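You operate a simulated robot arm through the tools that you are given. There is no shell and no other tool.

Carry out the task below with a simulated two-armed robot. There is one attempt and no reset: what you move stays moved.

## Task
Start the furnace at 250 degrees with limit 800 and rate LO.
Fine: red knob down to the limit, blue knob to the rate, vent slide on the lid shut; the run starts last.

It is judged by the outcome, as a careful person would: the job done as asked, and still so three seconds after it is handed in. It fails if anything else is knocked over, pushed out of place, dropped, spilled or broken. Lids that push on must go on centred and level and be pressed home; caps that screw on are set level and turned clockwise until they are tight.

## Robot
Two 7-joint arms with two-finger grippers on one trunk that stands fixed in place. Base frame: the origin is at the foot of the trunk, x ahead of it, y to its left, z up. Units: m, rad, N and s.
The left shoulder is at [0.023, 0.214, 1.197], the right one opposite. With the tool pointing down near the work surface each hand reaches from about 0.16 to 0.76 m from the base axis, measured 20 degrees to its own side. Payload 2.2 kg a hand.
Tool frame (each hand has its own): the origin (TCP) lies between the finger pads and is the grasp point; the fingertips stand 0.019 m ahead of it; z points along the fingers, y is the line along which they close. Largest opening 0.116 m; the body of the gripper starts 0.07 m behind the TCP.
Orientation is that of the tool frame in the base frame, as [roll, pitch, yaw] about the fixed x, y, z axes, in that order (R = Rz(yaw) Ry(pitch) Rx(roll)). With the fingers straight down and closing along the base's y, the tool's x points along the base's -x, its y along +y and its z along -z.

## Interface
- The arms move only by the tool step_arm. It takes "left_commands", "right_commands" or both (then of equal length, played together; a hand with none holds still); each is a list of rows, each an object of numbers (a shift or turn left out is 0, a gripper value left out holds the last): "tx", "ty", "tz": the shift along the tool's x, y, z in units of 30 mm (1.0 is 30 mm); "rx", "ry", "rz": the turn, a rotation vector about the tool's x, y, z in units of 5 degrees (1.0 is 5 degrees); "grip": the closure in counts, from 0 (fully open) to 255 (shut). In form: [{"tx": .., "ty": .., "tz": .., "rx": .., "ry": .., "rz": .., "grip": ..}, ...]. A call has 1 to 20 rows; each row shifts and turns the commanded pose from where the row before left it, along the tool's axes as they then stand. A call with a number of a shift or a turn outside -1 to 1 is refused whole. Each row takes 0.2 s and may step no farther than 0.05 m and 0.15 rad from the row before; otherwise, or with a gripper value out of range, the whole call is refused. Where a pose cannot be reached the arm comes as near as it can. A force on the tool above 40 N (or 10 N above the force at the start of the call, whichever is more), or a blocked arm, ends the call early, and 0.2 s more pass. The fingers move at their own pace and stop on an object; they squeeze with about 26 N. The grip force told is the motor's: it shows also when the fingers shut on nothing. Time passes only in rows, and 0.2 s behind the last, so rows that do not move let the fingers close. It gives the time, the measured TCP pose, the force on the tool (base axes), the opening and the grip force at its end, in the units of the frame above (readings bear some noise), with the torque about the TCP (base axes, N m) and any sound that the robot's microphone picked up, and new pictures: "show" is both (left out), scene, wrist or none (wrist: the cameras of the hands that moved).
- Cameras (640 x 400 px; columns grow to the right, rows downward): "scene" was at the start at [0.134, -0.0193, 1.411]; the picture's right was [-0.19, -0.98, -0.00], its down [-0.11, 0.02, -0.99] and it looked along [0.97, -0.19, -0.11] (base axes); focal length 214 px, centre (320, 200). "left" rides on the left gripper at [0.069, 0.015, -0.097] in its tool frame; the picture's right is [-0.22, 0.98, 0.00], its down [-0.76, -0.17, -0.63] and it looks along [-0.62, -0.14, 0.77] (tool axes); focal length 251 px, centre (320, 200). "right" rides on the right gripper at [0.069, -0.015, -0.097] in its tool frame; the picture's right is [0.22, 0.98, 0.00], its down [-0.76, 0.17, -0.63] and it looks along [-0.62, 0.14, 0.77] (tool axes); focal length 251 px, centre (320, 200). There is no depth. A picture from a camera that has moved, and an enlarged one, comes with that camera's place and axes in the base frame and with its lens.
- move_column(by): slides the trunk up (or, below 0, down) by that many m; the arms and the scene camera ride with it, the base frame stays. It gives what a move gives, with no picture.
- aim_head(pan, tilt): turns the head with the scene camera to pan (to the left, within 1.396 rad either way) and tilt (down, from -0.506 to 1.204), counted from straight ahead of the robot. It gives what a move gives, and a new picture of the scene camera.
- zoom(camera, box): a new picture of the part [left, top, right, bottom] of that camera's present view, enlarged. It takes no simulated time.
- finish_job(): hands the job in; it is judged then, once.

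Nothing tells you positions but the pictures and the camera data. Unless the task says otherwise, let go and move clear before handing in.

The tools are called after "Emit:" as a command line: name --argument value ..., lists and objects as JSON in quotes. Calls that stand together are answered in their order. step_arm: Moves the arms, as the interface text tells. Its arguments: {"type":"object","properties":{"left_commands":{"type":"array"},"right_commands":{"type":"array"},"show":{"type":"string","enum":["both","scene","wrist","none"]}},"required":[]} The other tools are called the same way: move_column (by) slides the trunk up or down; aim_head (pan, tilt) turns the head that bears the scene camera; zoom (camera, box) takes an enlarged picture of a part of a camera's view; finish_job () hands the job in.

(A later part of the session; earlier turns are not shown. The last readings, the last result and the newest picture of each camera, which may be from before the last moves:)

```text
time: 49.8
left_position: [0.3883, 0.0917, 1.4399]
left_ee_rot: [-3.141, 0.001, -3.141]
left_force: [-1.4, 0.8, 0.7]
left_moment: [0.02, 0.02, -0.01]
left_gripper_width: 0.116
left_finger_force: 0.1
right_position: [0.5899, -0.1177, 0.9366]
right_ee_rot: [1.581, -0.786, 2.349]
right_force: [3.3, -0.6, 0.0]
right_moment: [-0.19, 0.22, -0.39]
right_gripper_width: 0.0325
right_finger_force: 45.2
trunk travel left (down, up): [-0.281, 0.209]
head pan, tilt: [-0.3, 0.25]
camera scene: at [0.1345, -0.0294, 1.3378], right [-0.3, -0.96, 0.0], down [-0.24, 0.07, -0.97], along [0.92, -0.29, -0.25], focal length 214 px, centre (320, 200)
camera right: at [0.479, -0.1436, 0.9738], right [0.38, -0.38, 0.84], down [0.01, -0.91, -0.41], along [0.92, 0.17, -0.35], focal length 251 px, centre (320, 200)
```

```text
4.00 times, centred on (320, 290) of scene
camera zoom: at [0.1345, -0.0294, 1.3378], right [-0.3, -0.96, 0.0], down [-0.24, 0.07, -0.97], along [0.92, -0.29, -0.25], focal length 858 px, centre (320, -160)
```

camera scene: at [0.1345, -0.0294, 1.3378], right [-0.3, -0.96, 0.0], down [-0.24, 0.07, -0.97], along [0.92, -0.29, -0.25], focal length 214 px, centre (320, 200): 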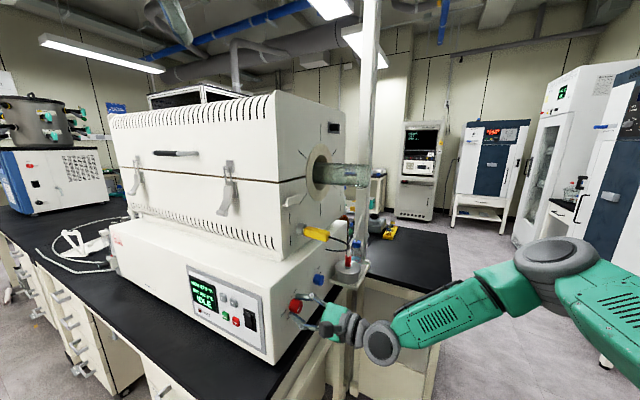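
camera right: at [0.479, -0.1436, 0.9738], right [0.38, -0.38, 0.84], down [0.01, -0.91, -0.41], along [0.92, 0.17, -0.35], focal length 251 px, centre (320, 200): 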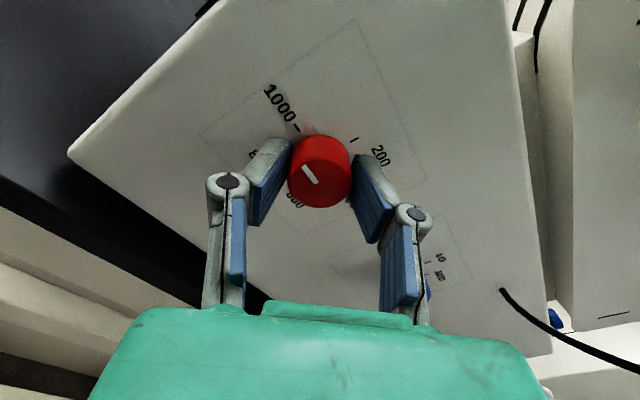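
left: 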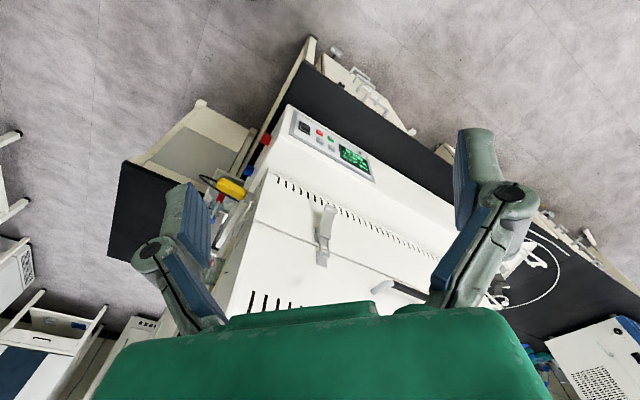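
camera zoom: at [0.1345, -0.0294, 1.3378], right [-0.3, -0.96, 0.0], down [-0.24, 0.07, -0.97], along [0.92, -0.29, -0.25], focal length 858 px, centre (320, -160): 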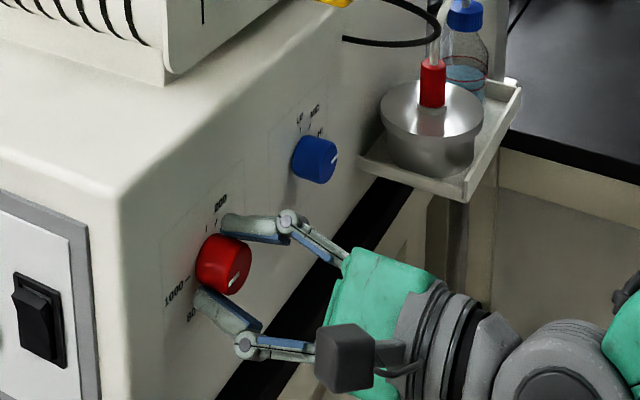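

The knob is held at 32.5 mm. Turning anticlockwise in 5° steps, checking halfway.

Emit:
step_arm --right_commands '[{"rz": -1}, {"rz": -1}, {"rz": -1}, {"rz": -1}, {"rz": -1}, {"rz": -1}, {}]' --show "wrist"

Emit:
zoom --camera "right" --box '[200, 60, 440, 220]'

```text
time: 51.4
left_position: [0.3879, 0.0925, 1.4401]
left_ee_rot: [3.139, 0.002, 3.14]
left_force: [0.5, 0.2, -0.2]
left_moment: [0.03, 0.01, -0.02]
left_gripper_width: 0.116
left_finger_force: 0.1
right_position: [0.5905, -0.1175, 0.9352]
right_ee_rot: [1.577, -0.26, 2.352]
right_force: [3.6, -0.1, -0.4]
right_moment: [-0.13, 0.12, -0.72]
right_gripper_width: 0.0326
right_finger_force: 45.2
trunk travel left (down, up): [-0.281, 0.209]
head pan, tilt: [-0.3, 0.25]
camera right: at [0.471, -0.136, 0.9387], right [0.04, -0.03, 1.0], down [0.1, -0.99, -0.03], along [0.99, 0.1, -0.03], focal length 251 px, centre (320, 200)
```

right: 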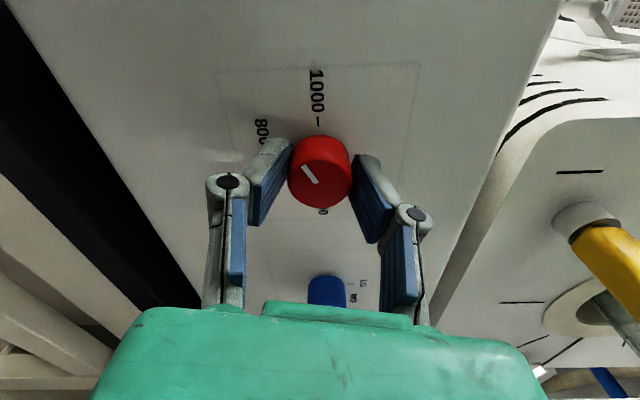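

```text
2.50 times, centred on (320, 140) of right
camera zoom: at [0.471, -0.136, 0.9387], right [0.04, -0.03, 1.0], down [0.1, -0.99, -0.03], along [0.99, 0.1, -0.03], focal length 629 px, centre (320, 350)
```

zoom: 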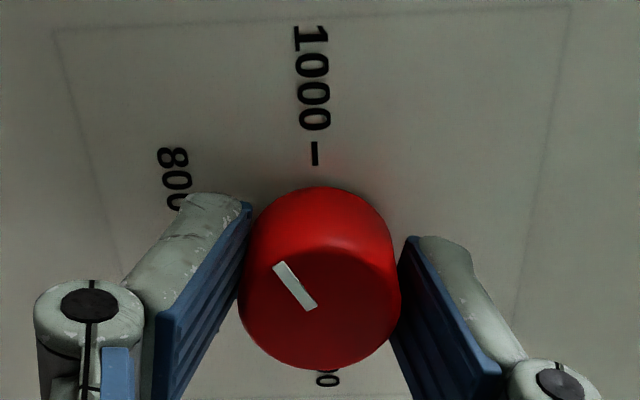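

The knob turns with the hand. Another 30°.

Emit:
step_arm --right_commands '[{"rz": -1}, {"rz": -1}, {"rz": -1}, {"rz": -1}, {"rz": -1}, {"rz": -1}, {}]' --show "wrist"

Emit:
zoom --camera "right" --box '[200, 60, 440, 220]'

Emit:
zoom --camera "scene" --box '[270, 280, 330, 320]'

```text
time: 53.0
left_position: [0.3889, 0.0924, 1.4402]
left_ee_rot: [3.139, 0.001, 3.141]
left_force: [-0.2, 0.4, 0.3]
left_moment: [0.02, 0.0, 0.01]
left_gripper_width: 0.1162
left_finger_force: 0.0
right_position: [0.5886, -0.118, 0.9352]
right_ee_rot: [1.576, 0.263, 2.356]
right_force: [10.6, -0.5, 0.8]
right_moment: [0.03, -0.01, -0.39]
right_gripper_width: 0.0322
right_finger_force: 45.1
trunk travel left (down, up): [-0.281, 0.209]
head pan, tilt: [-0.3, 0.25]
camera right: at [0.4763, -0.1416, 0.9029], right [-0.32, 0.33, 0.89], down [0.04, -0.93, 0.36], along [0.95, 0.15, 0.29], focal length 251 px, centre (320, 200)
```

right: 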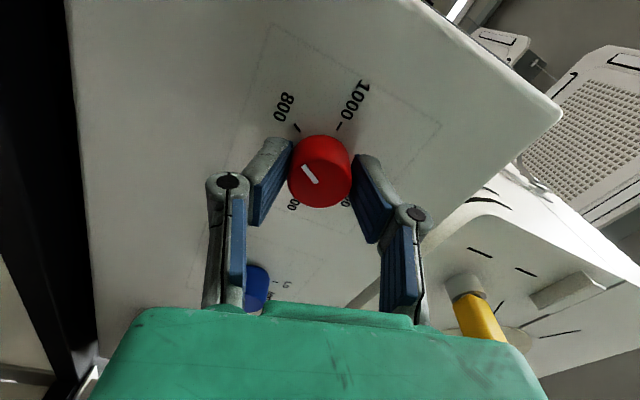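

```text
2.50 times, centred on (320, 140) of right
camera zoom: at [0.4763, -0.1416, 0.9029], right [-0.32, 0.33, 0.89], down [0.04, -0.93, 0.36], along [0.95, 0.15, 0.29], focal length 629 px, centre (320, 350)
```

zoom: 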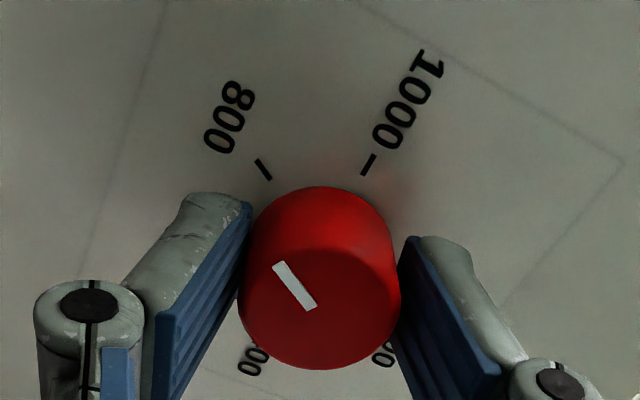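

```text
10.00 times, centred on (300, 300) of scene
camera zoom: at [0.1362, -0.0295, 1.3376], right [-0.3, -0.96, 0.0], down [-0.24, 0.07, -0.97], along [0.92, -0.29, -0.25], focal length 2145 px, centre (520, -800)
```

zoom: 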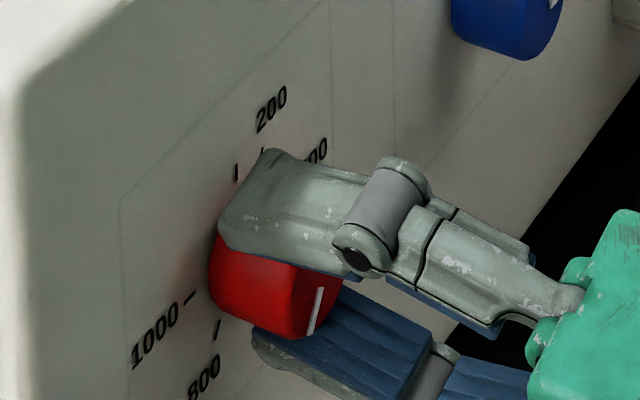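

The 800 tick now sits exactly where the 1000 tick stood relative to the pointer. Releasing and backing off to verify.

Emit:
step_arm --right_commands '[{"grip": 200}, {"grip": 100}, {}, {"tz": -0.8}, {"tz": -0.9}, {}]' --show "wrist"

Emit:
zoom --camera "right" --box '[220, 40, 420, 200]'

Emit:
zoom --camera "scene" --box '[270, 270, 345, 320]'

```text
time: 54.4
left_position: [0.3886, 0.0917, 1.4416]
left_ee_rot: [-3.14, 0.003, 3.141]
left_force: [0.7, 0.5, -0.4]
left_moment: [0.0, 0.03, -0.03]
left_gripper_width: 0.1161
left_finger_force: 0.1
right_position: [0.5535, -0.1532, 0.936]
right_ee_rot: [1.578, 0.262, 2.357]
right_force: [0.0, 0.1, 0.2]
right_moment: [0.01, 0.01, -0.02]
right_gripper_width: 0.0709
right_finger_force: 0.0
trunk travel left (down, up): [-0.281, 0.209]
head pan, tilt: [-0.3, 0.25]
camera right: at [0.4403, -0.1771, 0.9048], right [-0.32, 0.33, 0.89], down [0.04, -0.93, 0.36], along [0.95, 0.15, 0.29], focal length 251 px, centre (320, 200)
```

right: 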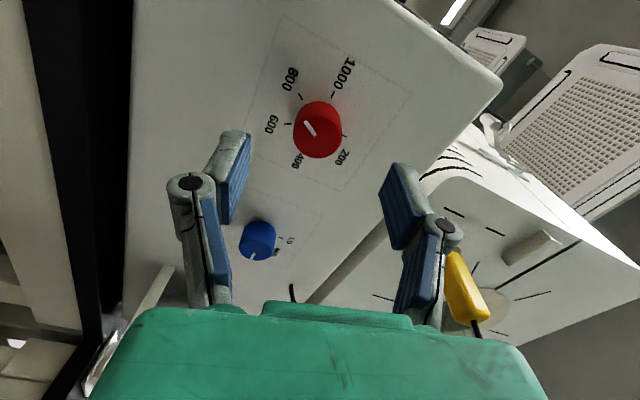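

```text
2.50 times, centred on (320, 120) of right
camera zoom: at [0.4403, -0.1771, 0.9048], right [-0.32, 0.33, 0.89], down [0.04, -0.93, 0.36], along [0.95, 0.15, 0.29], focal length 629 px, centre (320, 400)
```

zoom: 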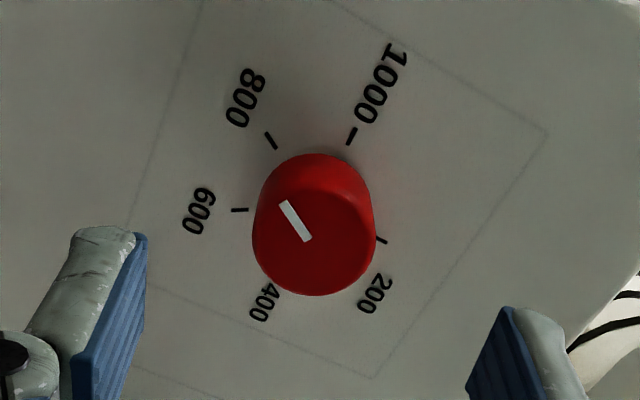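

```text
8.00 times, centred on (308, 295) of scene
camera zoom: at [0.1344, -0.0305, 1.3377], right [-0.3, -0.96, 0.0], down [-0.24, 0.08, -0.97], along [0.92, -0.29, -0.25], focal length 1716 px, centre (420, -560)
```

zoom: 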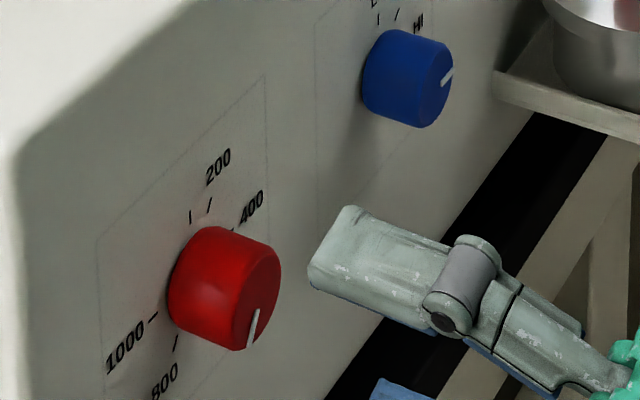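

Red reads 800. Next the blue knob; a cable loops from the yellow plug to the face just above it, so I look at that first.

Emit:
zoom --camera "scene" --box '[290, 210, 380, 290]'

Emit:
step_arm --right_commands '[{"tz": -0.9}, {"tz": -0.9, "tx": -0.5}, {"tx": -1}, {"tx": -1}, {"rz": 1}, {"rz": 1}, {"rz": 1}, {}]' --show "both"

Emit:
zoom --camera "right" --box '[200, 40, 440, 200]'

```text
5.00 times, centred on (335, 250) of scene
camera zoom: at [0.1344, -0.0305, 1.3377], right [-0.3, -0.96, 0.0], down [-0.24, 0.08, -0.97], along [0.92, -0.29, -0.25], focal length 1072 px, centre (245, -50)
```

zoom: 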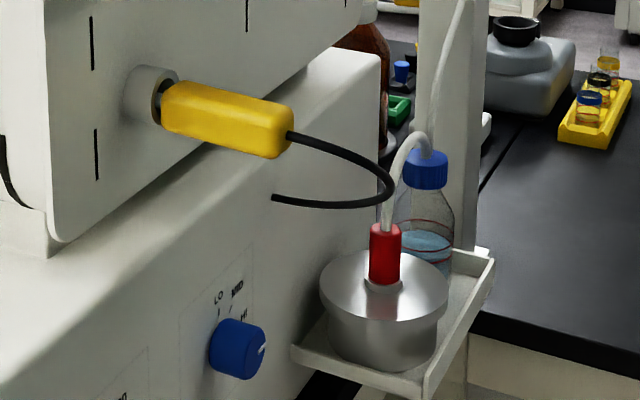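

```text
time: 56.2
left_position: [0.3874, 0.0919, 1.4405]
left_ee_rot: [3.141, 0.001, 3.14]
left_force: [-0.3, 0.4, -0.1]
left_moment: [-0.02, 0.0, 0.01]
left_gripper_width: 0.1158
left_finger_force: 0.0
right_position: [0.5647, -0.2425, 0.9562]
right_ee_rot: [1.577, -0.002, 2.354]
right_force: [0.0, -0.7, 0.1]
right_moment: [-0.01, 0.0, -0.01]
right_gripper_width: 0.0708
right_finger_force: 0.0
trunk travel left (down, up): [-0.281, 0.209]
head pan, tilt: [-0.3, 0.25]
camera scene: at [0.1337, -0.0305, 1.3379], right [-0.3, -0.96, 0.0], down [-0.24, 0.07, -0.97], along [0.92, -0.29, -0.25], focal length 214 px, centre (320, 200)
camera right: at [0.4481, -0.2627, 0.9409], right [-0.15, 0.16, 0.98], down [0.09, -0.98, 0.17], along [0.99, 0.11, 0.13], focal length 251 px, centre (320, 200)
```

scene: 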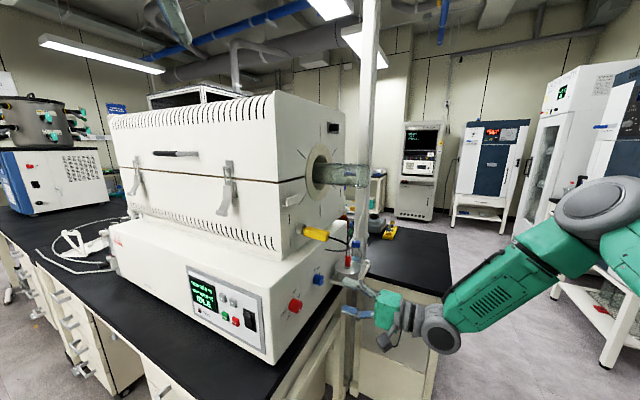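
right: 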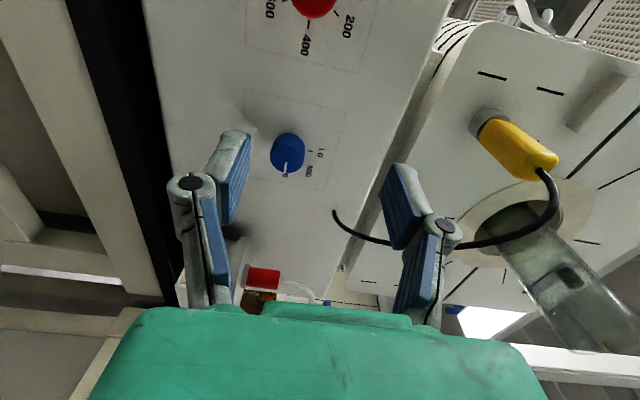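

```text
2.50 times, centred on (320, 120) of right
camera zoom: at [0.4481, -0.2627, 0.9409], right [-0.15, 0.16, 0.98], down [0.09, -0.98, 0.17], along [0.99, 0.11, 0.13], focal length 629 px, centre (320, 400)
```

zoom: 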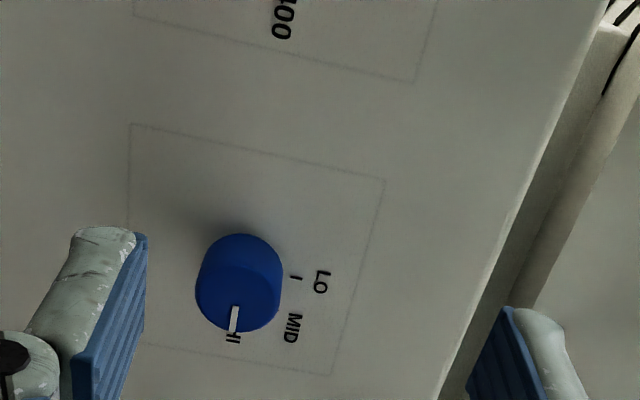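

The cable stays above z ≈ 1.0 and close to the face there, so the hand has room. Blue axis is at about e1 0.6245, z 0.9355; I'll go in front of it and pre-roll 35°.

Emit:
step_arm --right_commands '[{"tx": -0.6, "ty": -0.23, "tz": 0.4}, {"tx": -0.6, "ty": -0.23, "tz": 0.5}, {"tx": -0.59, "ty": -0.23, "tz": 0.5}, {"rz": 1, "tz": 0.5}, {"rz": 1}, {"rz": 1}, {"rz": 1}, {"rz": 1}, {"rz": 1}, {"rz": 1}, {}]' --show "both"

Emit:
zoom --camera "right" --box '[200, 60, 440, 220]'

Emit:
zoom --camera "scene" --box '[280, 220, 400, 320]'

```text
time: 58.6
left_position: [0.3861, 0.0927, 1.4402]
left_ee_rot: [3.141, 0.001, -3.141]
left_force: [-1.0, -0.1, -0.8]
left_moment: [0.0, 0.0, 0.02]
left_gripper_width: 0.116
left_finger_force: 0.0
right_position: [0.6432, -0.2397, 0.9352]
right_ee_rot: [1.579, -0.612, 2.35]
right_force: [-0.5, 0.8, 0.4]
right_moment: [-0.03, -0.01, 0.02]
right_gripper_width: 0.0707
right_finger_force: 0.1
trunk travel left (down, up): [-0.281, 0.209]
head pan, tilt: [-0.3, 0.25]
camera scene: at [0.1342, -0.0301, 1.3378], right [-0.3, -0.96, 0.0], down [-0.24, 0.07, -0.97], along [0.92, -0.29, -0.25], focal length 214 px, centre (320, 200)
camera right: at [0.5289, -0.2625, 0.9622], right [0.28, -0.27, 0.92], down [0.05, -0.95, -0.29], along [0.96, 0.13, -0.25], focal length 251 px, centre (320, 200)
```

scene: 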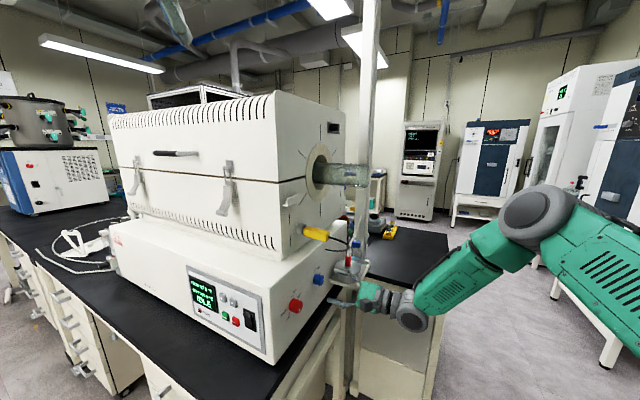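
right: 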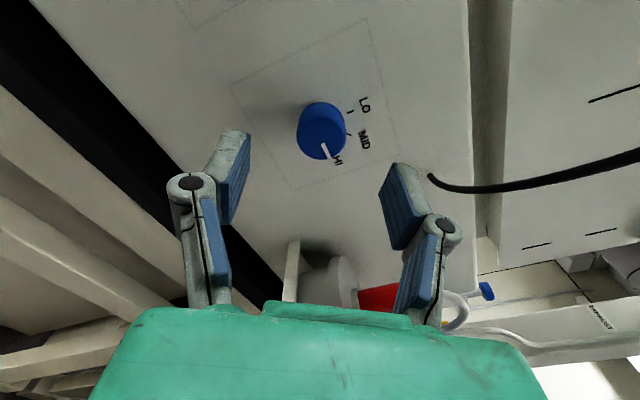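

```text
2.50 times, centred on (320, 140) of right
camera zoom: at [0.5289, -0.2625, 0.9622], right [0.28, -0.27, 0.92], down [0.05, -0.95, -0.29], along [0.96, 0.13, -0.25], focal length 629 px, centre (320, 350)
```

zoom: 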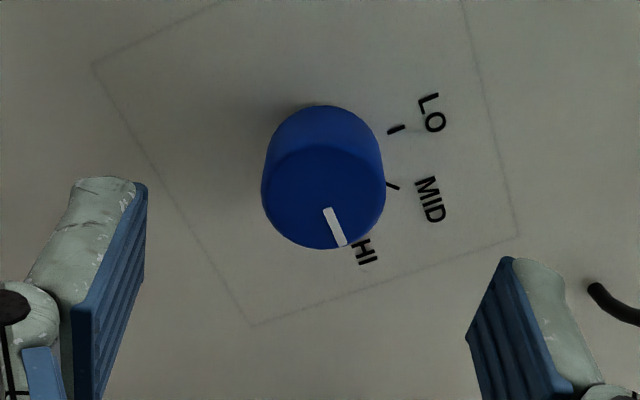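

```text
4.00 times, centred on (340, 270) of scene
camera zoom: at [0.1342, -0.0301, 1.3378], right [-0.3, -0.96, 0.0], down [-0.24, 0.07, -0.97], along [0.92, -0.29, -0.25], focal length 858 px, centre (240, -80)
```

zoom: 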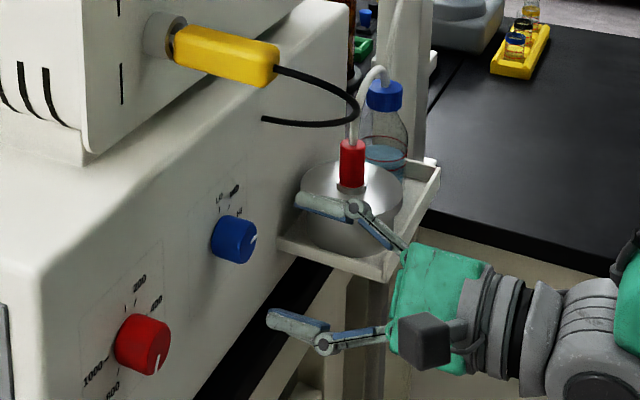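

Aligned. Straight in and close on the blue knob.

Emit:
step_arm --right_commands '[{"tz": 0.6}, {"tz": 0.6}, {"tz": 0.42}, {"grip": 160}, {"grip": 255}, {}, {}]' --show "wrist"

Emit:
zoom --camera "right" --box '[200, 60, 440, 220]'

Emit:
zoom --camera "scene" --box '[280, 220, 400, 320]'

```text
time: 60.2
left_position: [0.3876, 0.0914, 1.44]
left_ee_rot: [3.141, 0.002, -3.141]
left_force: [1.0, -0.9, 0.6]
left_moment: [0.01, 0.02, 0.0]
left_gripper_width: 0.1158
left_finger_force: 0.0
right_position: [0.6783, -0.2063, 0.9348]
right_ee_rot: [1.577, -0.612, 2.349]
right_force: [5.3, 0.6, 5.2]
right_moment: [-0.17, 0.1, -0.52]
right_gripper_width: 0.0321
right_finger_force: 45.3
trunk travel left (down, up): [-0.281, 0.209]
head pan, tilt: [-0.3, 0.25]
camera right: at [0.5643, -0.2283, 0.962], right [0.27, -0.27, 0.92], down [0.05, -0.95, -0.29], along [0.96, 0.13, -0.25], focal length 251 px, centre (320, 200)
```

right: 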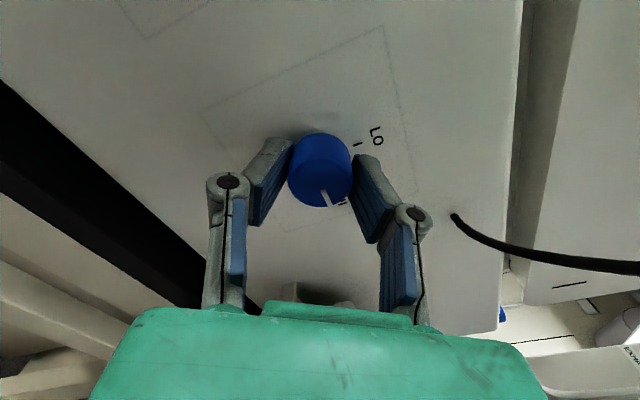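

```text
2.50 times, centred on (320, 140) of right
camera zoom: at [0.5643, -0.2283, 0.962], right [0.27, -0.27, 0.92], down [0.05, -0.95, -0.29], along [0.96, 0.13, -0.25], focal length 629 px, centre (320, 350)
```

zoom: 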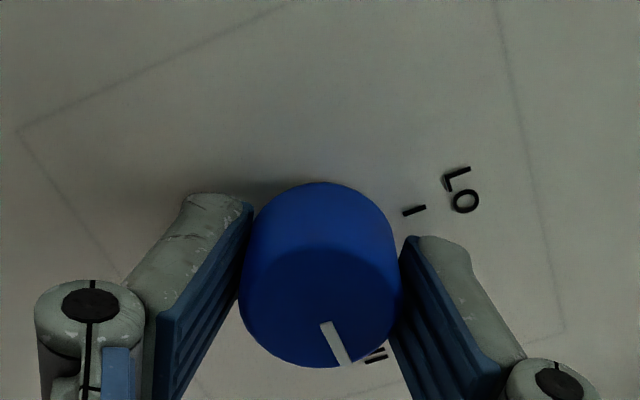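

```text
4.00 times, centred on (340, 270) of scene
camera zoom: at [0.1346, -0.0292, 1.3378], right [-0.3, -0.96, 0.0], down [-0.24, 0.07, -0.97], along [0.92, -0.29, -0.25], focal length 858 px, centre (240, -80)
```

zoom: 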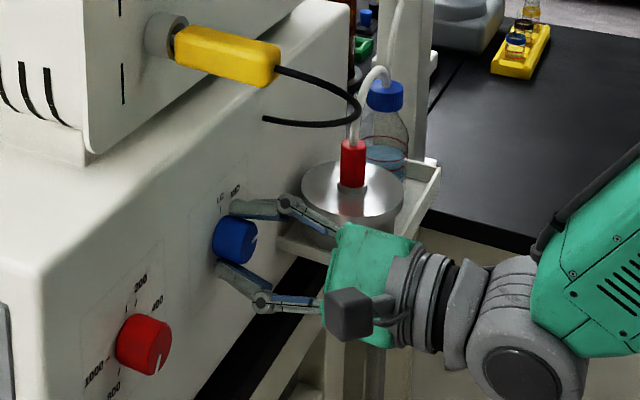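

LO stands exactly 90° anticlockwise of the present HI setting. Turning the first half.

Emit:
step_arm --right_commands '[{"rz": -1}, {"rz": -1}, {"rz": -1}, {"rz": -1}, {"rz": -1}, {"rz": -1}, {"rz": -1}, {"rz": -1}, {"rz": -1}, {}]' --show "wrist"

Emit:
zoom --camera "scene" --box '[280, 220, 400, 320]'

```text
time: 62.4
left_position: [0.3868, 0.0932, 1.4399]
left_ee_rot: [-3.141, 0.003, -3.14]
left_force: [0.9, 0.5, 0.0]
left_moment: [-0.01, -0.02, -0.03]
left_gripper_width: 0.1161
left_finger_force: 0.1
right_position: [0.6785, -0.2066, 0.936]
right_ee_rot: [1.575, 0.174, 2.352]
right_force: [14.2, 0.7, 15.7]
right_moment: [0.32, -0.28, -0.39]
right_gripper_width: 0.0322
right_finger_force: 44.9
trunk travel left (down, up): [-0.281, 0.209]
head pan, tilt: [-0.3, 0.25]
camera right: at [0.5642, -0.2286, 0.9083], right [-0.27, 0.27, 0.92], down [0.06, -0.95, 0.3], along [0.96, 0.13, 0.24], focal length 251 px, centre (320, 200)
```

right: 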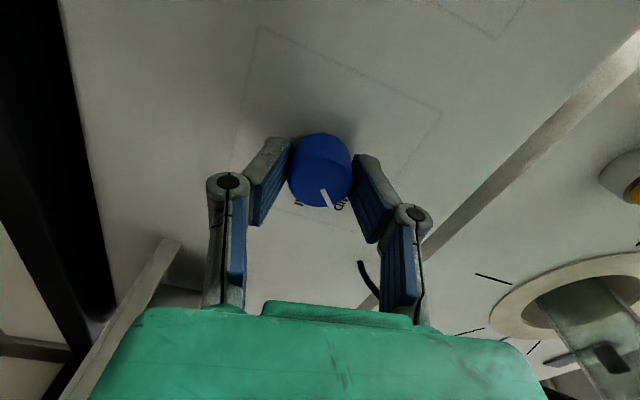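

```text
4.00 times, centred on (340, 270) of scene
camera zoom: at [0.1341, -0.0282, 1.338], right [-0.3, -0.96, 0.0], down [-0.24, 0.07, -0.97], along [0.92, -0.29, -0.25], focal length 858 px, centre (240, -80)
```

zoom: 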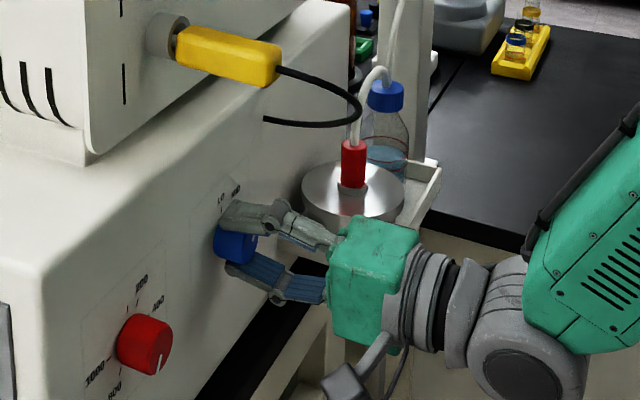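

Emit:
step_arm --right_commands '[{"tx": -0.03, "ty": 0.04}, {"rz": -1}, {"rz": -1}, {"rz": -1}, {"rz": -1}, {"rz": -1}, {"rz": -1}, {"rz": -1}, {"rz": -1}, {"rz": -1}, {}]' --show "wrist"

Emit:
zoom --camera "right" --box '[200, 60, 440, 220]'

Emit:
zoom --camera "scene" --box '[280, 220, 400, 320]'

```text
time: 64.8
left_position: [0.386, 0.0932, 1.4411]
left_ee_rot: [3.141, 0.002, -3.142]
left_force: [0.3, 0.0, 0.9]
left_moment: [-0.01, 0.0, -0.01]
left_gripper_width: 0.1162
left_finger_force: 0.1
right_position: [0.6769, -0.2066, 0.9359]
right_ee_rot: [1.579, 0.962, 2.362]
right_force: [8.2, 0.9, 9.7]
right_moment: [0.53, -0.51, -0.37]
right_gripper_width: 0.0323
right_finger_force: 44.5
trunk travel left (down, up): [-0.281, 0.209]
head pan, tilt: [-0.3, 0.25]
camera right: at [0.5906, -0.2558, 0.8708], right [-0.65, 0.66, 0.38], down [-0.24, -0.65, 0.72], along [0.72, 0.38, 0.58], focal length 251 px, centre (320, 200)
```

right: 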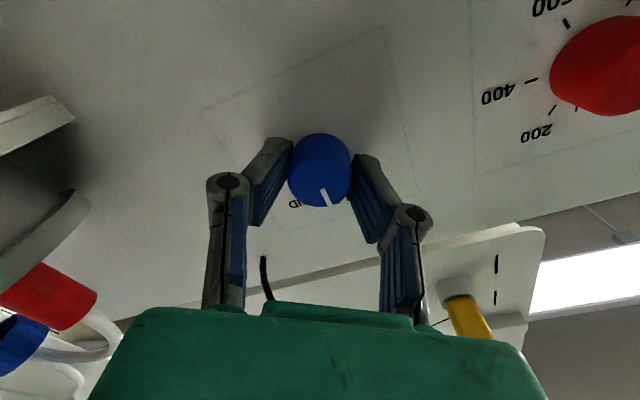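

```text
2.50 times, centred on (320, 140) of right
camera zoom: at [0.5906, -0.2558, 0.8708], right [-0.65, 0.66, 0.38], down [-0.24, -0.65, 0.72], along [0.72, 0.38, 0.58], focal length 629 px, centre (320, 350)
```

zoom: 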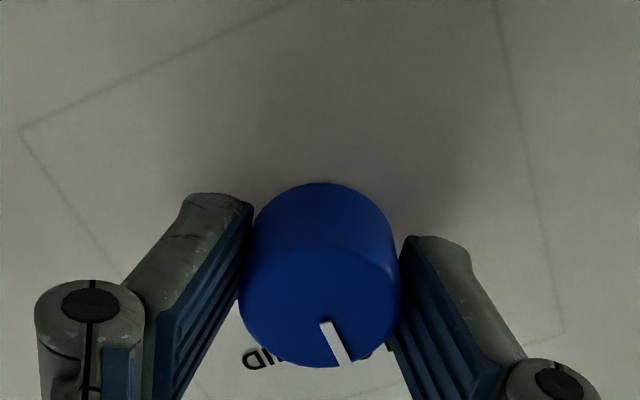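

```text
4.00 times, centred on (340, 270) of scene
camera zoom: at [0.1342, -0.0284, 1.3379], right [-0.3, -0.96, 0.0], down [-0.24, 0.07, -0.97], along [0.92, -0.29, -0.25], focal length 858 px, centre (240, -80)
```

zoom: 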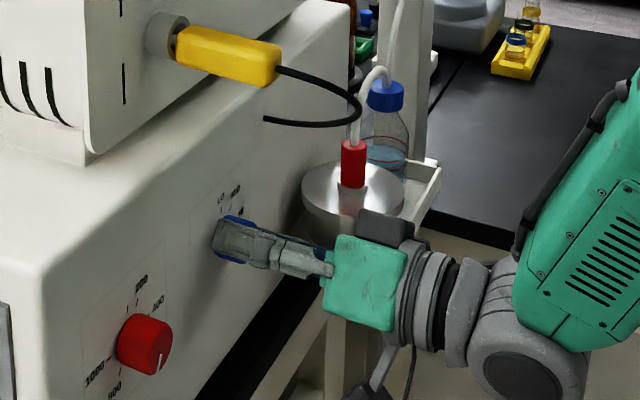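

Turned a full 90°. Releasing, backing straight off, then verifying.

Emit:
step_arm --right_commands '[{"grip": 200}, {"grip": 100}, {}, {"tz": -0.8}, {"tz": -0.9}, {"tz": -0.9}, {"tz": -0.9}, {"rz": 1}, {"rz": 1}, {"rz": 1}, {"rz": 1}, {"rz": 1}, {"rz": 1}, {"rz": 1}, {"rz": 1}, {}]' --show "wrist"

Emit:
zoom --camera "right" --box '[200, 40, 440, 200]'

Emit:
zoom --camera "scene" --box '[270, 260, 345, 320]'

```text
time: 68.2
left_position: [0.3875, 0.0917, 1.4401]
left_ee_rot: [-3.141, 0.0, -3.141]
left_force: [0.0, 0.0, 0.0]
left_moment: [0.0, 0.01, -0.03]
left_gripper_width: 0.1161
left_finger_force: 0.1
right_position: [0.6034, -0.2812, 0.9367]
right_ee_rot: [1.577, 0.263, 2.356]
right_force: [0.3, 0.1, -0.1]
right_moment: [0.01, 0.01, -0.01]
right_gripper_width: 0.0707
right_finger_force: 0.1
trunk travel left (down, up): [-0.281, 0.209]
head pan, tilt: [-0.3, 0.25]
camera right: at [0.4913, -0.3049, 0.9038], right [-0.32, 0.33, 0.89], down [0.04, -0.93, 0.36], along [0.95, 0.15, 0.29], focal length 251 px, centre (320, 200)
```

right: 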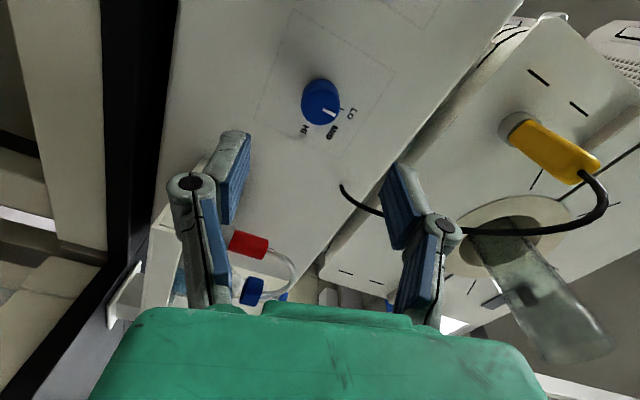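

```text
2.50 times, centred on (320, 120) of right
camera zoom: at [0.4913, -0.3049, 0.9038], right [-0.32, 0.33, 0.89], down [0.04, -0.93, 0.36], along [0.95, 0.15, 0.29], focal length 629 px, centre (320, 400)
```

zoom: 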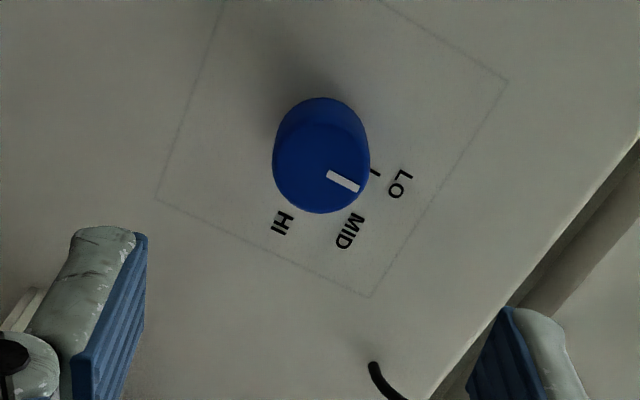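

```text
6.67 times, centred on (308, 290) of scene
camera zoom: at [0.1341, -0.0301, 1.3378], right [-0.3, -0.96, 0.0], down [-0.24, 0.07, -0.97], along [0.92, -0.29, -0.25], focal length 1430 px, centre (403, -400)
```

zoom: 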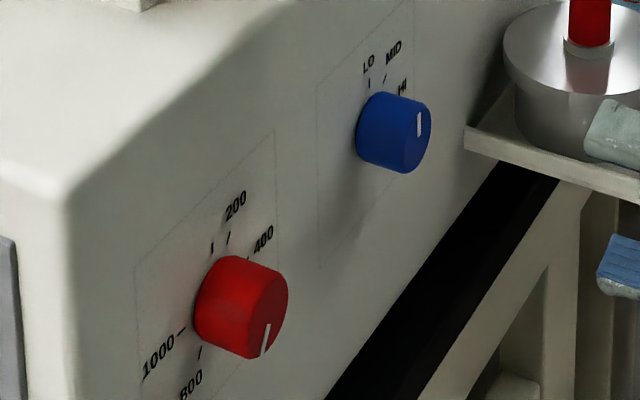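

Blue now points straight at LO and red at 800. Next I back the right hand off and turn the left hand to face the front panel, fingers shut as a poker.

Emit:
step_arm --right_commands '[{"tz": -0.9}, {"tz": -0.9}, {"tz": -0.9}, {"tz": -0.9}, {}, {}, {}, {}, {}, {}, {}, {}, {}, {}, {}, {}, {}, {}]' --left_commands '[{"rz": 1, "grip": 255}, {"rz": 1}, {"rz": 1}, {"rz": 1}, {"rz": 1}, {"rz": 1}, {"rz": 1}, {"rz": 1}, {"rz": 1}, {"ry": -1}, {"ry": -1}, {"ry": -1}, {"ry": -1}, {"ry": -1}, {"ry": -1}, {"ry": -1}, {"ry": -1}, {"ry": -1}]' --show "both"

```text
time: 72.0
left_position: [0.3873, 0.0928, 1.44]
left_ee_rot: [3.14, 0.789, 2.357]
left_force: [0.0, 0.2, -0.4]
left_moment: [-0.03, 0.01, -0.04]
left_gripper_width: 0.0001
left_finger_force: 26.3
right_position: [0.5279, -0.3566, 0.9365]
right_ee_rot: [1.579, 0.262, 2.356]
right_force: [0.6, 1.4, -0.4]
right_moment: [0.02, -0.01, -0.01]
right_gripper_width: 0.0703
right_finger_force: 0.1
trunk travel left (down, up): [-0.281, 0.209]
head pan, tilt: [-0.3, 0.25]
camera scene: at [0.1329, -0.0282, 1.338], right [-0.3, -0.96, 0.0], down [-0.24, 0.07, -0.97], along [0.93, -0.29, -0.25], focal length 214 px, centre (320, 200)
camera right: at [0.4153, -0.3806, 0.9048], right [-0.32, 0.33, 0.89], down [0.04, -0.93, 0.36], along [0.95, 0.15, 0.29], focal length 251 px, centre (320, 200)
camera left: at [0.3134, 0.1875, 1.4583], right [0.8, 0.58, 0.15], down [-0.06, -0.18, 0.98], along [0.6, -0.79, -0.11], focal length 251 px, centre (320, 200)
```

scene: 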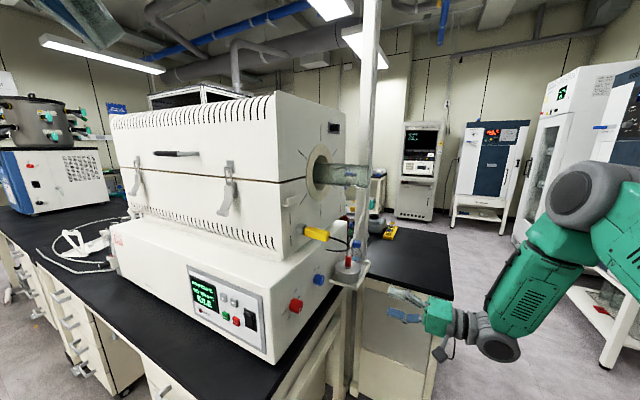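
right: 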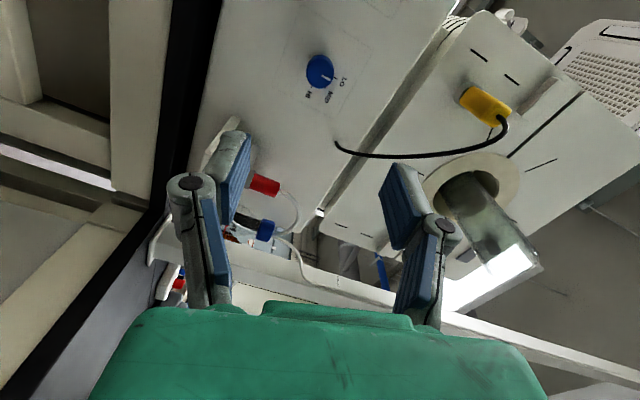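
left: 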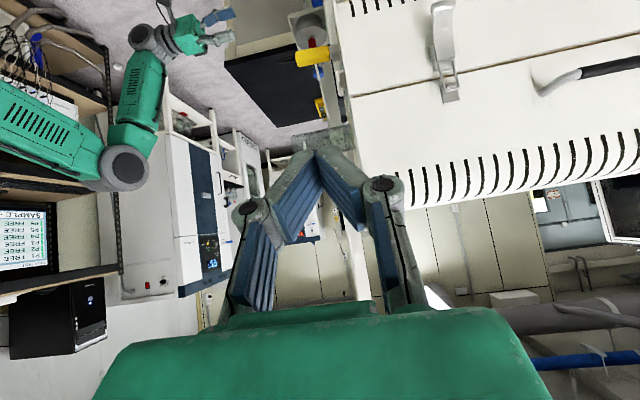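

Emit:
step_arm --left_commands '[{"ry": -1}, {"ry": -1}, {"ry": -1}, {"ry": -1}, {"ry": -1}, {"ry": -1}, {"ry": -1}, {"ry": -1}, {"ry": -1}, {"rz": -1}, {"rz": -1}, {"rz": -1}, {"rz": -1}, {"rz": -1}, {"rz": -1}, {"rz": -1}, {"rz": -1}, {"rz": -1}, {"rz": -1}]' --show "none"

Emit:
step_arm --left_commands '[{"rz": -1}, {"rz": -1}, {"rz": -1}, {"rz": -1}, {"rz": -1}, {"rz": -1}, {"rz": -1}, {"rz": -1}, {}]' --show "both"

```text
time: 76.0
left_position: [0.3871, 0.094, 1.4399]
left_ee_rot: [-1.568, 0.701, -2.354]
left_force: [-0.1, 0.2, -0.1]
left_moment: [-0.02, 0.02, 0.0]
left_gripper_width: 0.0
left_finger_force: 26.5
right_position: [0.5288, -0.3586, 0.9357]
right_ee_rot: [1.576, 0.26, 2.357]
right_force: [-0.5, 0.1, 0.1]
right_moment: [0.01, -0.03, 0.03]
right_gripper_width: 0.0706
right_finger_force: 0.0
trunk travel left (down, up): [-0.281, 0.209]
head pan, tilt: [-0.3, 0.25]
```

```text
time: 78.0
left_position: [0.3863, 0.0927, 1.4417]
left_ee_rot: [-1.569, 0.0, -2.356]
left_force: [-0.2, 0.3, 0.3]
left_moment: [0.01, 0.01, 0.01]
left_gripper_width: 0.0
left_finger_force: 26.1
right_position: [0.5281, -0.3569, 0.9359]
right_ee_rot: [1.578, 0.262, 2.355]
right_force: [0.8, 0.5, -0.7]
right_moment: [-0.01, -0.02, -0.05]
right_gripper_width: 0.0704
right_finger_force: 0.1
trunk travel left (down, up): [-0.281, 0.209]
head pan, tilt: [-0.3, 0.25]
camera scene: at [0.1332, -0.0286, 1.3379], right [-0.3, -0.96, 0.0], down [-0.24, 0.07, -0.97], along [0.93, -0.29, -0.25], focal length 214 px, centre (320, 200)
camera left: at [0.2689, 0.1123, 1.4248], right [0.15, 0.15, -0.98], down [0.09, 0.98, 0.17], along [0.98, -0.11, 0.14], focal length 251 px, centre (320, 200)
```

scene: 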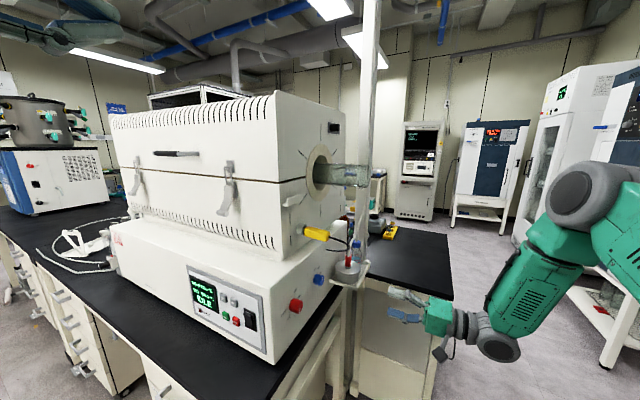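
left: 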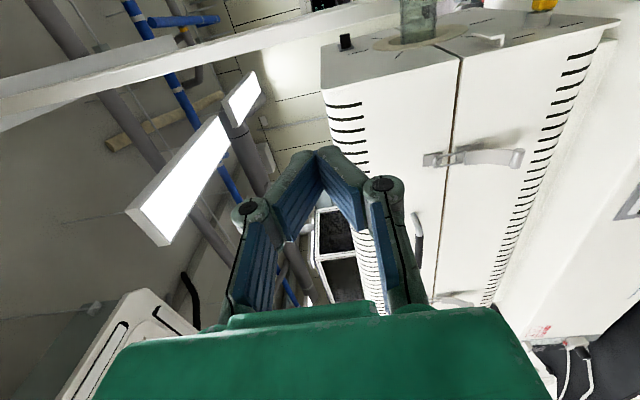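

Left hand now faces the front panel. Moving it down to button height, staying back.

Emit:
step_arm --left_commands '[{"ty": 1}, {"ty": 1}, {"ty": 1}, {"ty": 1}, {"ty": 1}, {"ty": 1}, {"ty": 1}, {"ty": 1}, {"ty": 1}, {"ty": 1}, {"ty": 1}, {"ty": 1}, {"ty": 1}, {"ty": 1}, {"ty": 1}, {"ty": 0.8}, {}]' --show "both"

```text
time: 81.6
left_position: [0.4337, 0.0827, 1.1926]
left_ee_rot: [-1.574, 0.002, -2.357]
left_force: [0.6, 0.7, 0.2]
left_moment: [-0.01, 0.01, 0.03]
left_gripper_width: 0.0002
left_finger_force: 26.4
left hand out of reach, approached as far as the arm can: row 5, 6, 7, 8, 9, 10, 11, 12, 13, 14, 15, 16
right_position: [0.5284, -0.3579, 0.9371]
right_ee_rot: [1.577, 0.261, 2.357]
right_force: [0.2, -0.2, -0.7]
right_moment: [-0.02, -0.01, 0.0]
right_gripper_width: 0.0705
right_finger_force: 0.1
trunk travel left (down, up): [-0.281, 0.209]
head pan, tilt: [-0.3, 0.25]
camera scene: at [0.1339, -0.0286, 1.3379], right [-0.3, -0.96, 0.0], down [-0.24, 0.07, -0.97], along [0.92, -0.29, -0.25], focal length 214 px, centre (320, 200)
camera left: at [0.3157, 0.103, 1.1767], right [0.15, 0.15, -0.98], down [0.09, 0.98, 0.17], along [0.98, -0.11, 0.13], focal length 251 px, centre (320, 200)
```

scene: 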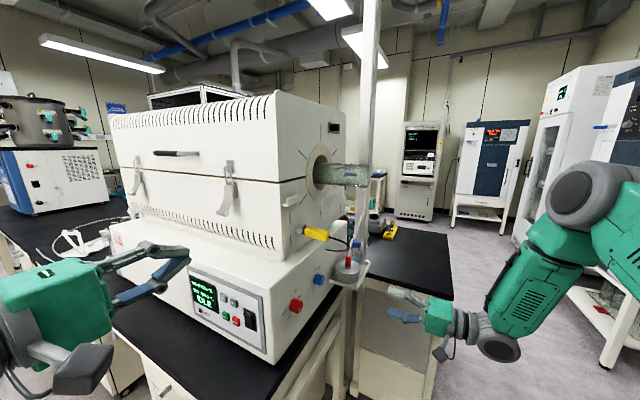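
left: 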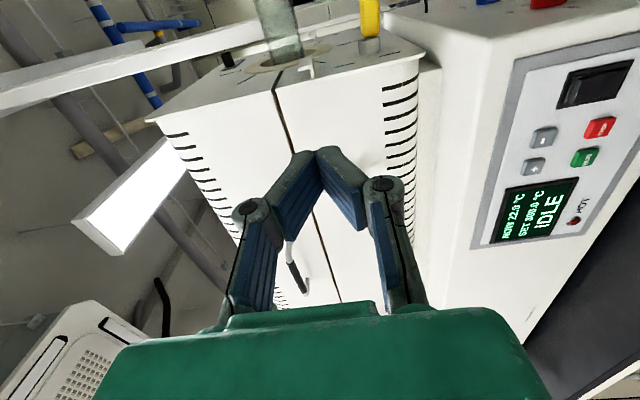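

It got boxed in too close to the trunk; moving out along the panel first, then down.

Emit:
step_arm --left_commands '[{"tx": -0.8}, {"tx": -0.8}, {"tx": -0.8}, {"tx": -0.8}, {"ty": 0.9}, {"ty": 0.9}, {"ty": 0.9}, {"ty": 0.9}, {"ty": 0.9}, {"ty": 0.9}, {}]' --show "both"

```text
time: 84.0
left_position: [0.5027, 0.1483, 1.0306]
left_ee_rot: [-1.568, 0.0, -2.356]
left_force: [0.3, -0.4, 1.2]
left_moment: [-0.04, -0.02, 0.01]
left_gripper_width: 0.0
left_finger_force: 25.9
right_position: [0.5288, -0.3567, 0.9363]
right_ee_rot: [1.578, 0.26, 2.356]
right_force: [0.5, -0.6, 0.9]
right_moment: [0.0, -0.01, -0.01]
right_gripper_width: 0.0708
right_finger_force: 0.1
trunk travel left (down, up): [-0.281, 0.209]
head pan, tilt: [-0.3, 0.25]
camera scene: at [0.1338, -0.0283, 1.3379], right [-0.3, -0.96, 0.0], down [-0.24, 0.07, -0.97], along [0.92, -0.29, -0.25], focal length 214 px, centre (320, 200)
camera left: at [0.3842, 0.17, 1.0148], right [0.15, 0.15, -0.98], down [0.09, 0.98, 0.17], along [0.98, -0.11, 0.14], focal length 251 px, centre (320, 200)
```

scene: 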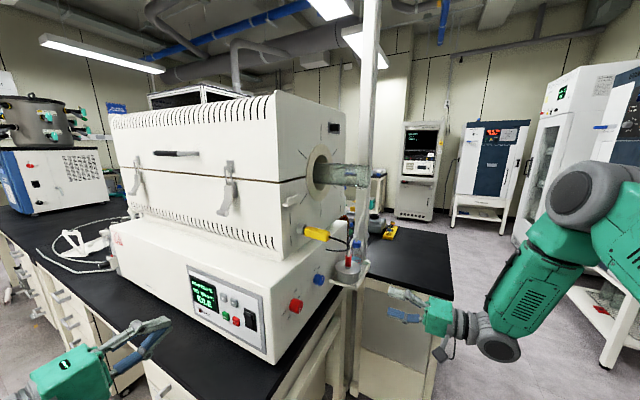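
left: 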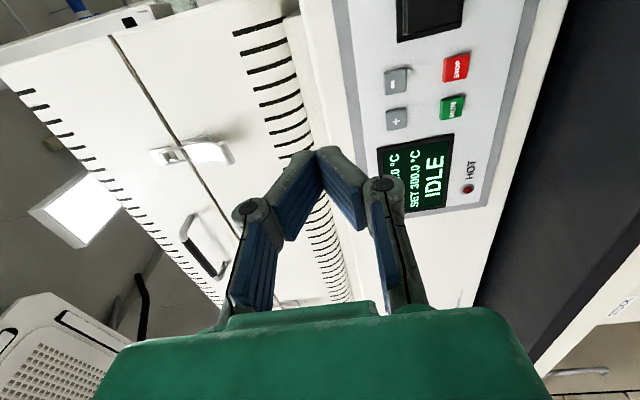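

The panel is in full view of the left hand; "−" is at about [0.624, 0.042, 0.957]. Moving to about 4 cm short of it.

Emit:
step_arm --left_commands '[{"tx": -0.08, "ty": 0.61, "tz": 0.83}, {"tx": -0.09, "ty": 0.61, "tz": 0.83}, {"tx": -0.08, "ty": 0.61, "tz": 0.83}, {"tx": -0.09, "ty": 0.62, "tz": 0.82}, {}]' --show "both"

Emit:
zoom --camera "left" --box '[220, 40, 460, 200]'

Emit:
zoom --camera "scene" --box '[170, 250, 290, 350]'

```text
time: 85.2
left_position: [0.5824, 0.0878, 0.9578]
left_ee_rot: [-1.568, 0.004, -2.356]
left_force: [-0.4, 1.0, 0.3]
left_moment: [-0.01, -0.03, 0.01]
left_gripper_width: 0.0
left_finger_force: 26.4
right_position: [0.5283, -0.3584, 0.9368]
right_ee_rot: [1.579, 0.262, 2.356]
right_force: [0.0, -0.4, 0.1]
right_moment: [-0.01, 0.01, 0.0]
right_gripper_width: 0.0706
right_finger_force: 0.0
trunk travel left (down, up): [-0.281, 0.209]
head pan, tilt: [-0.3, 0.25]
camera scene: at [0.1337, -0.0293, 1.3379], right [-0.3, -0.96, 0.0], down [-0.24, 0.07, -0.97], along [0.92, -0.29, -0.25], focal length 214 px, centre (320, 200)
camera left: at [0.4638, 0.1087, 0.9409], right [0.16, 0.15, -0.98], down [0.09, 0.98, 0.17], along [0.98, -0.11, 0.14], focal length 251 px, centre (320, 200)
```

scene: 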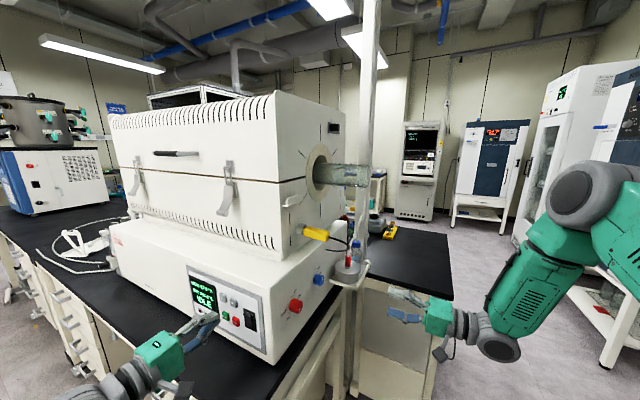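
left: 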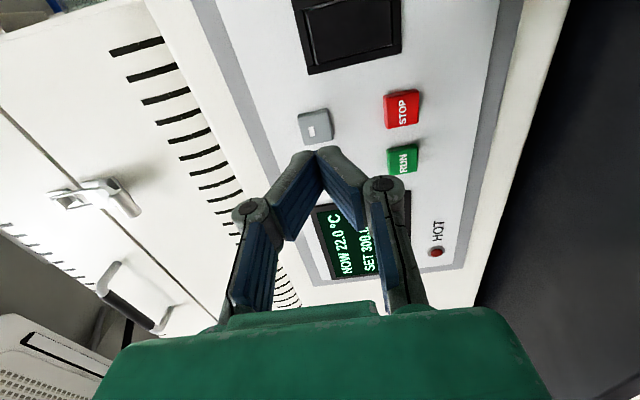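

```text
2.50 times, centred on (340, 120) of left
camera zoom: at [0.4638, 0.1087, 0.9409], right [0.16, 0.15, -0.98], down [0.09, 0.98, 0.17], along [0.98, -0.11, 0.14], focal length 629 px, centre (270, 400)
```

zoom: 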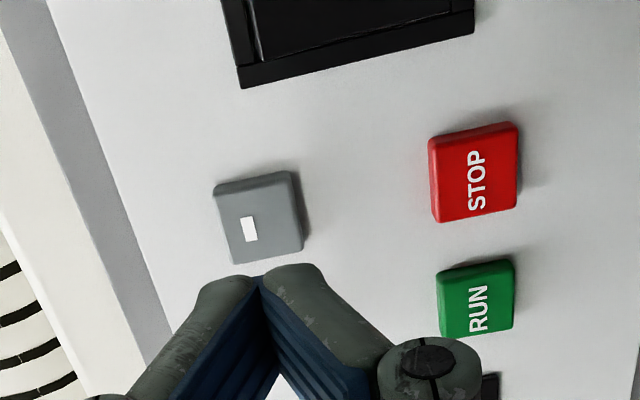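

```text
4.00 times, centred on (230, 300) of scene
camera zoom: at [0.1337, -0.0293, 1.3379], right [-0.3, -0.96, 0.0], down [-0.24, 0.07, -0.97], along [0.92, -0.29, -0.25], focal length 858 px, centre (680, -200)
```

zoom: 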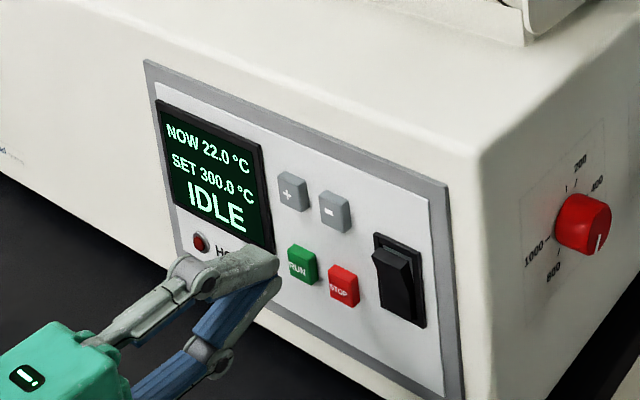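

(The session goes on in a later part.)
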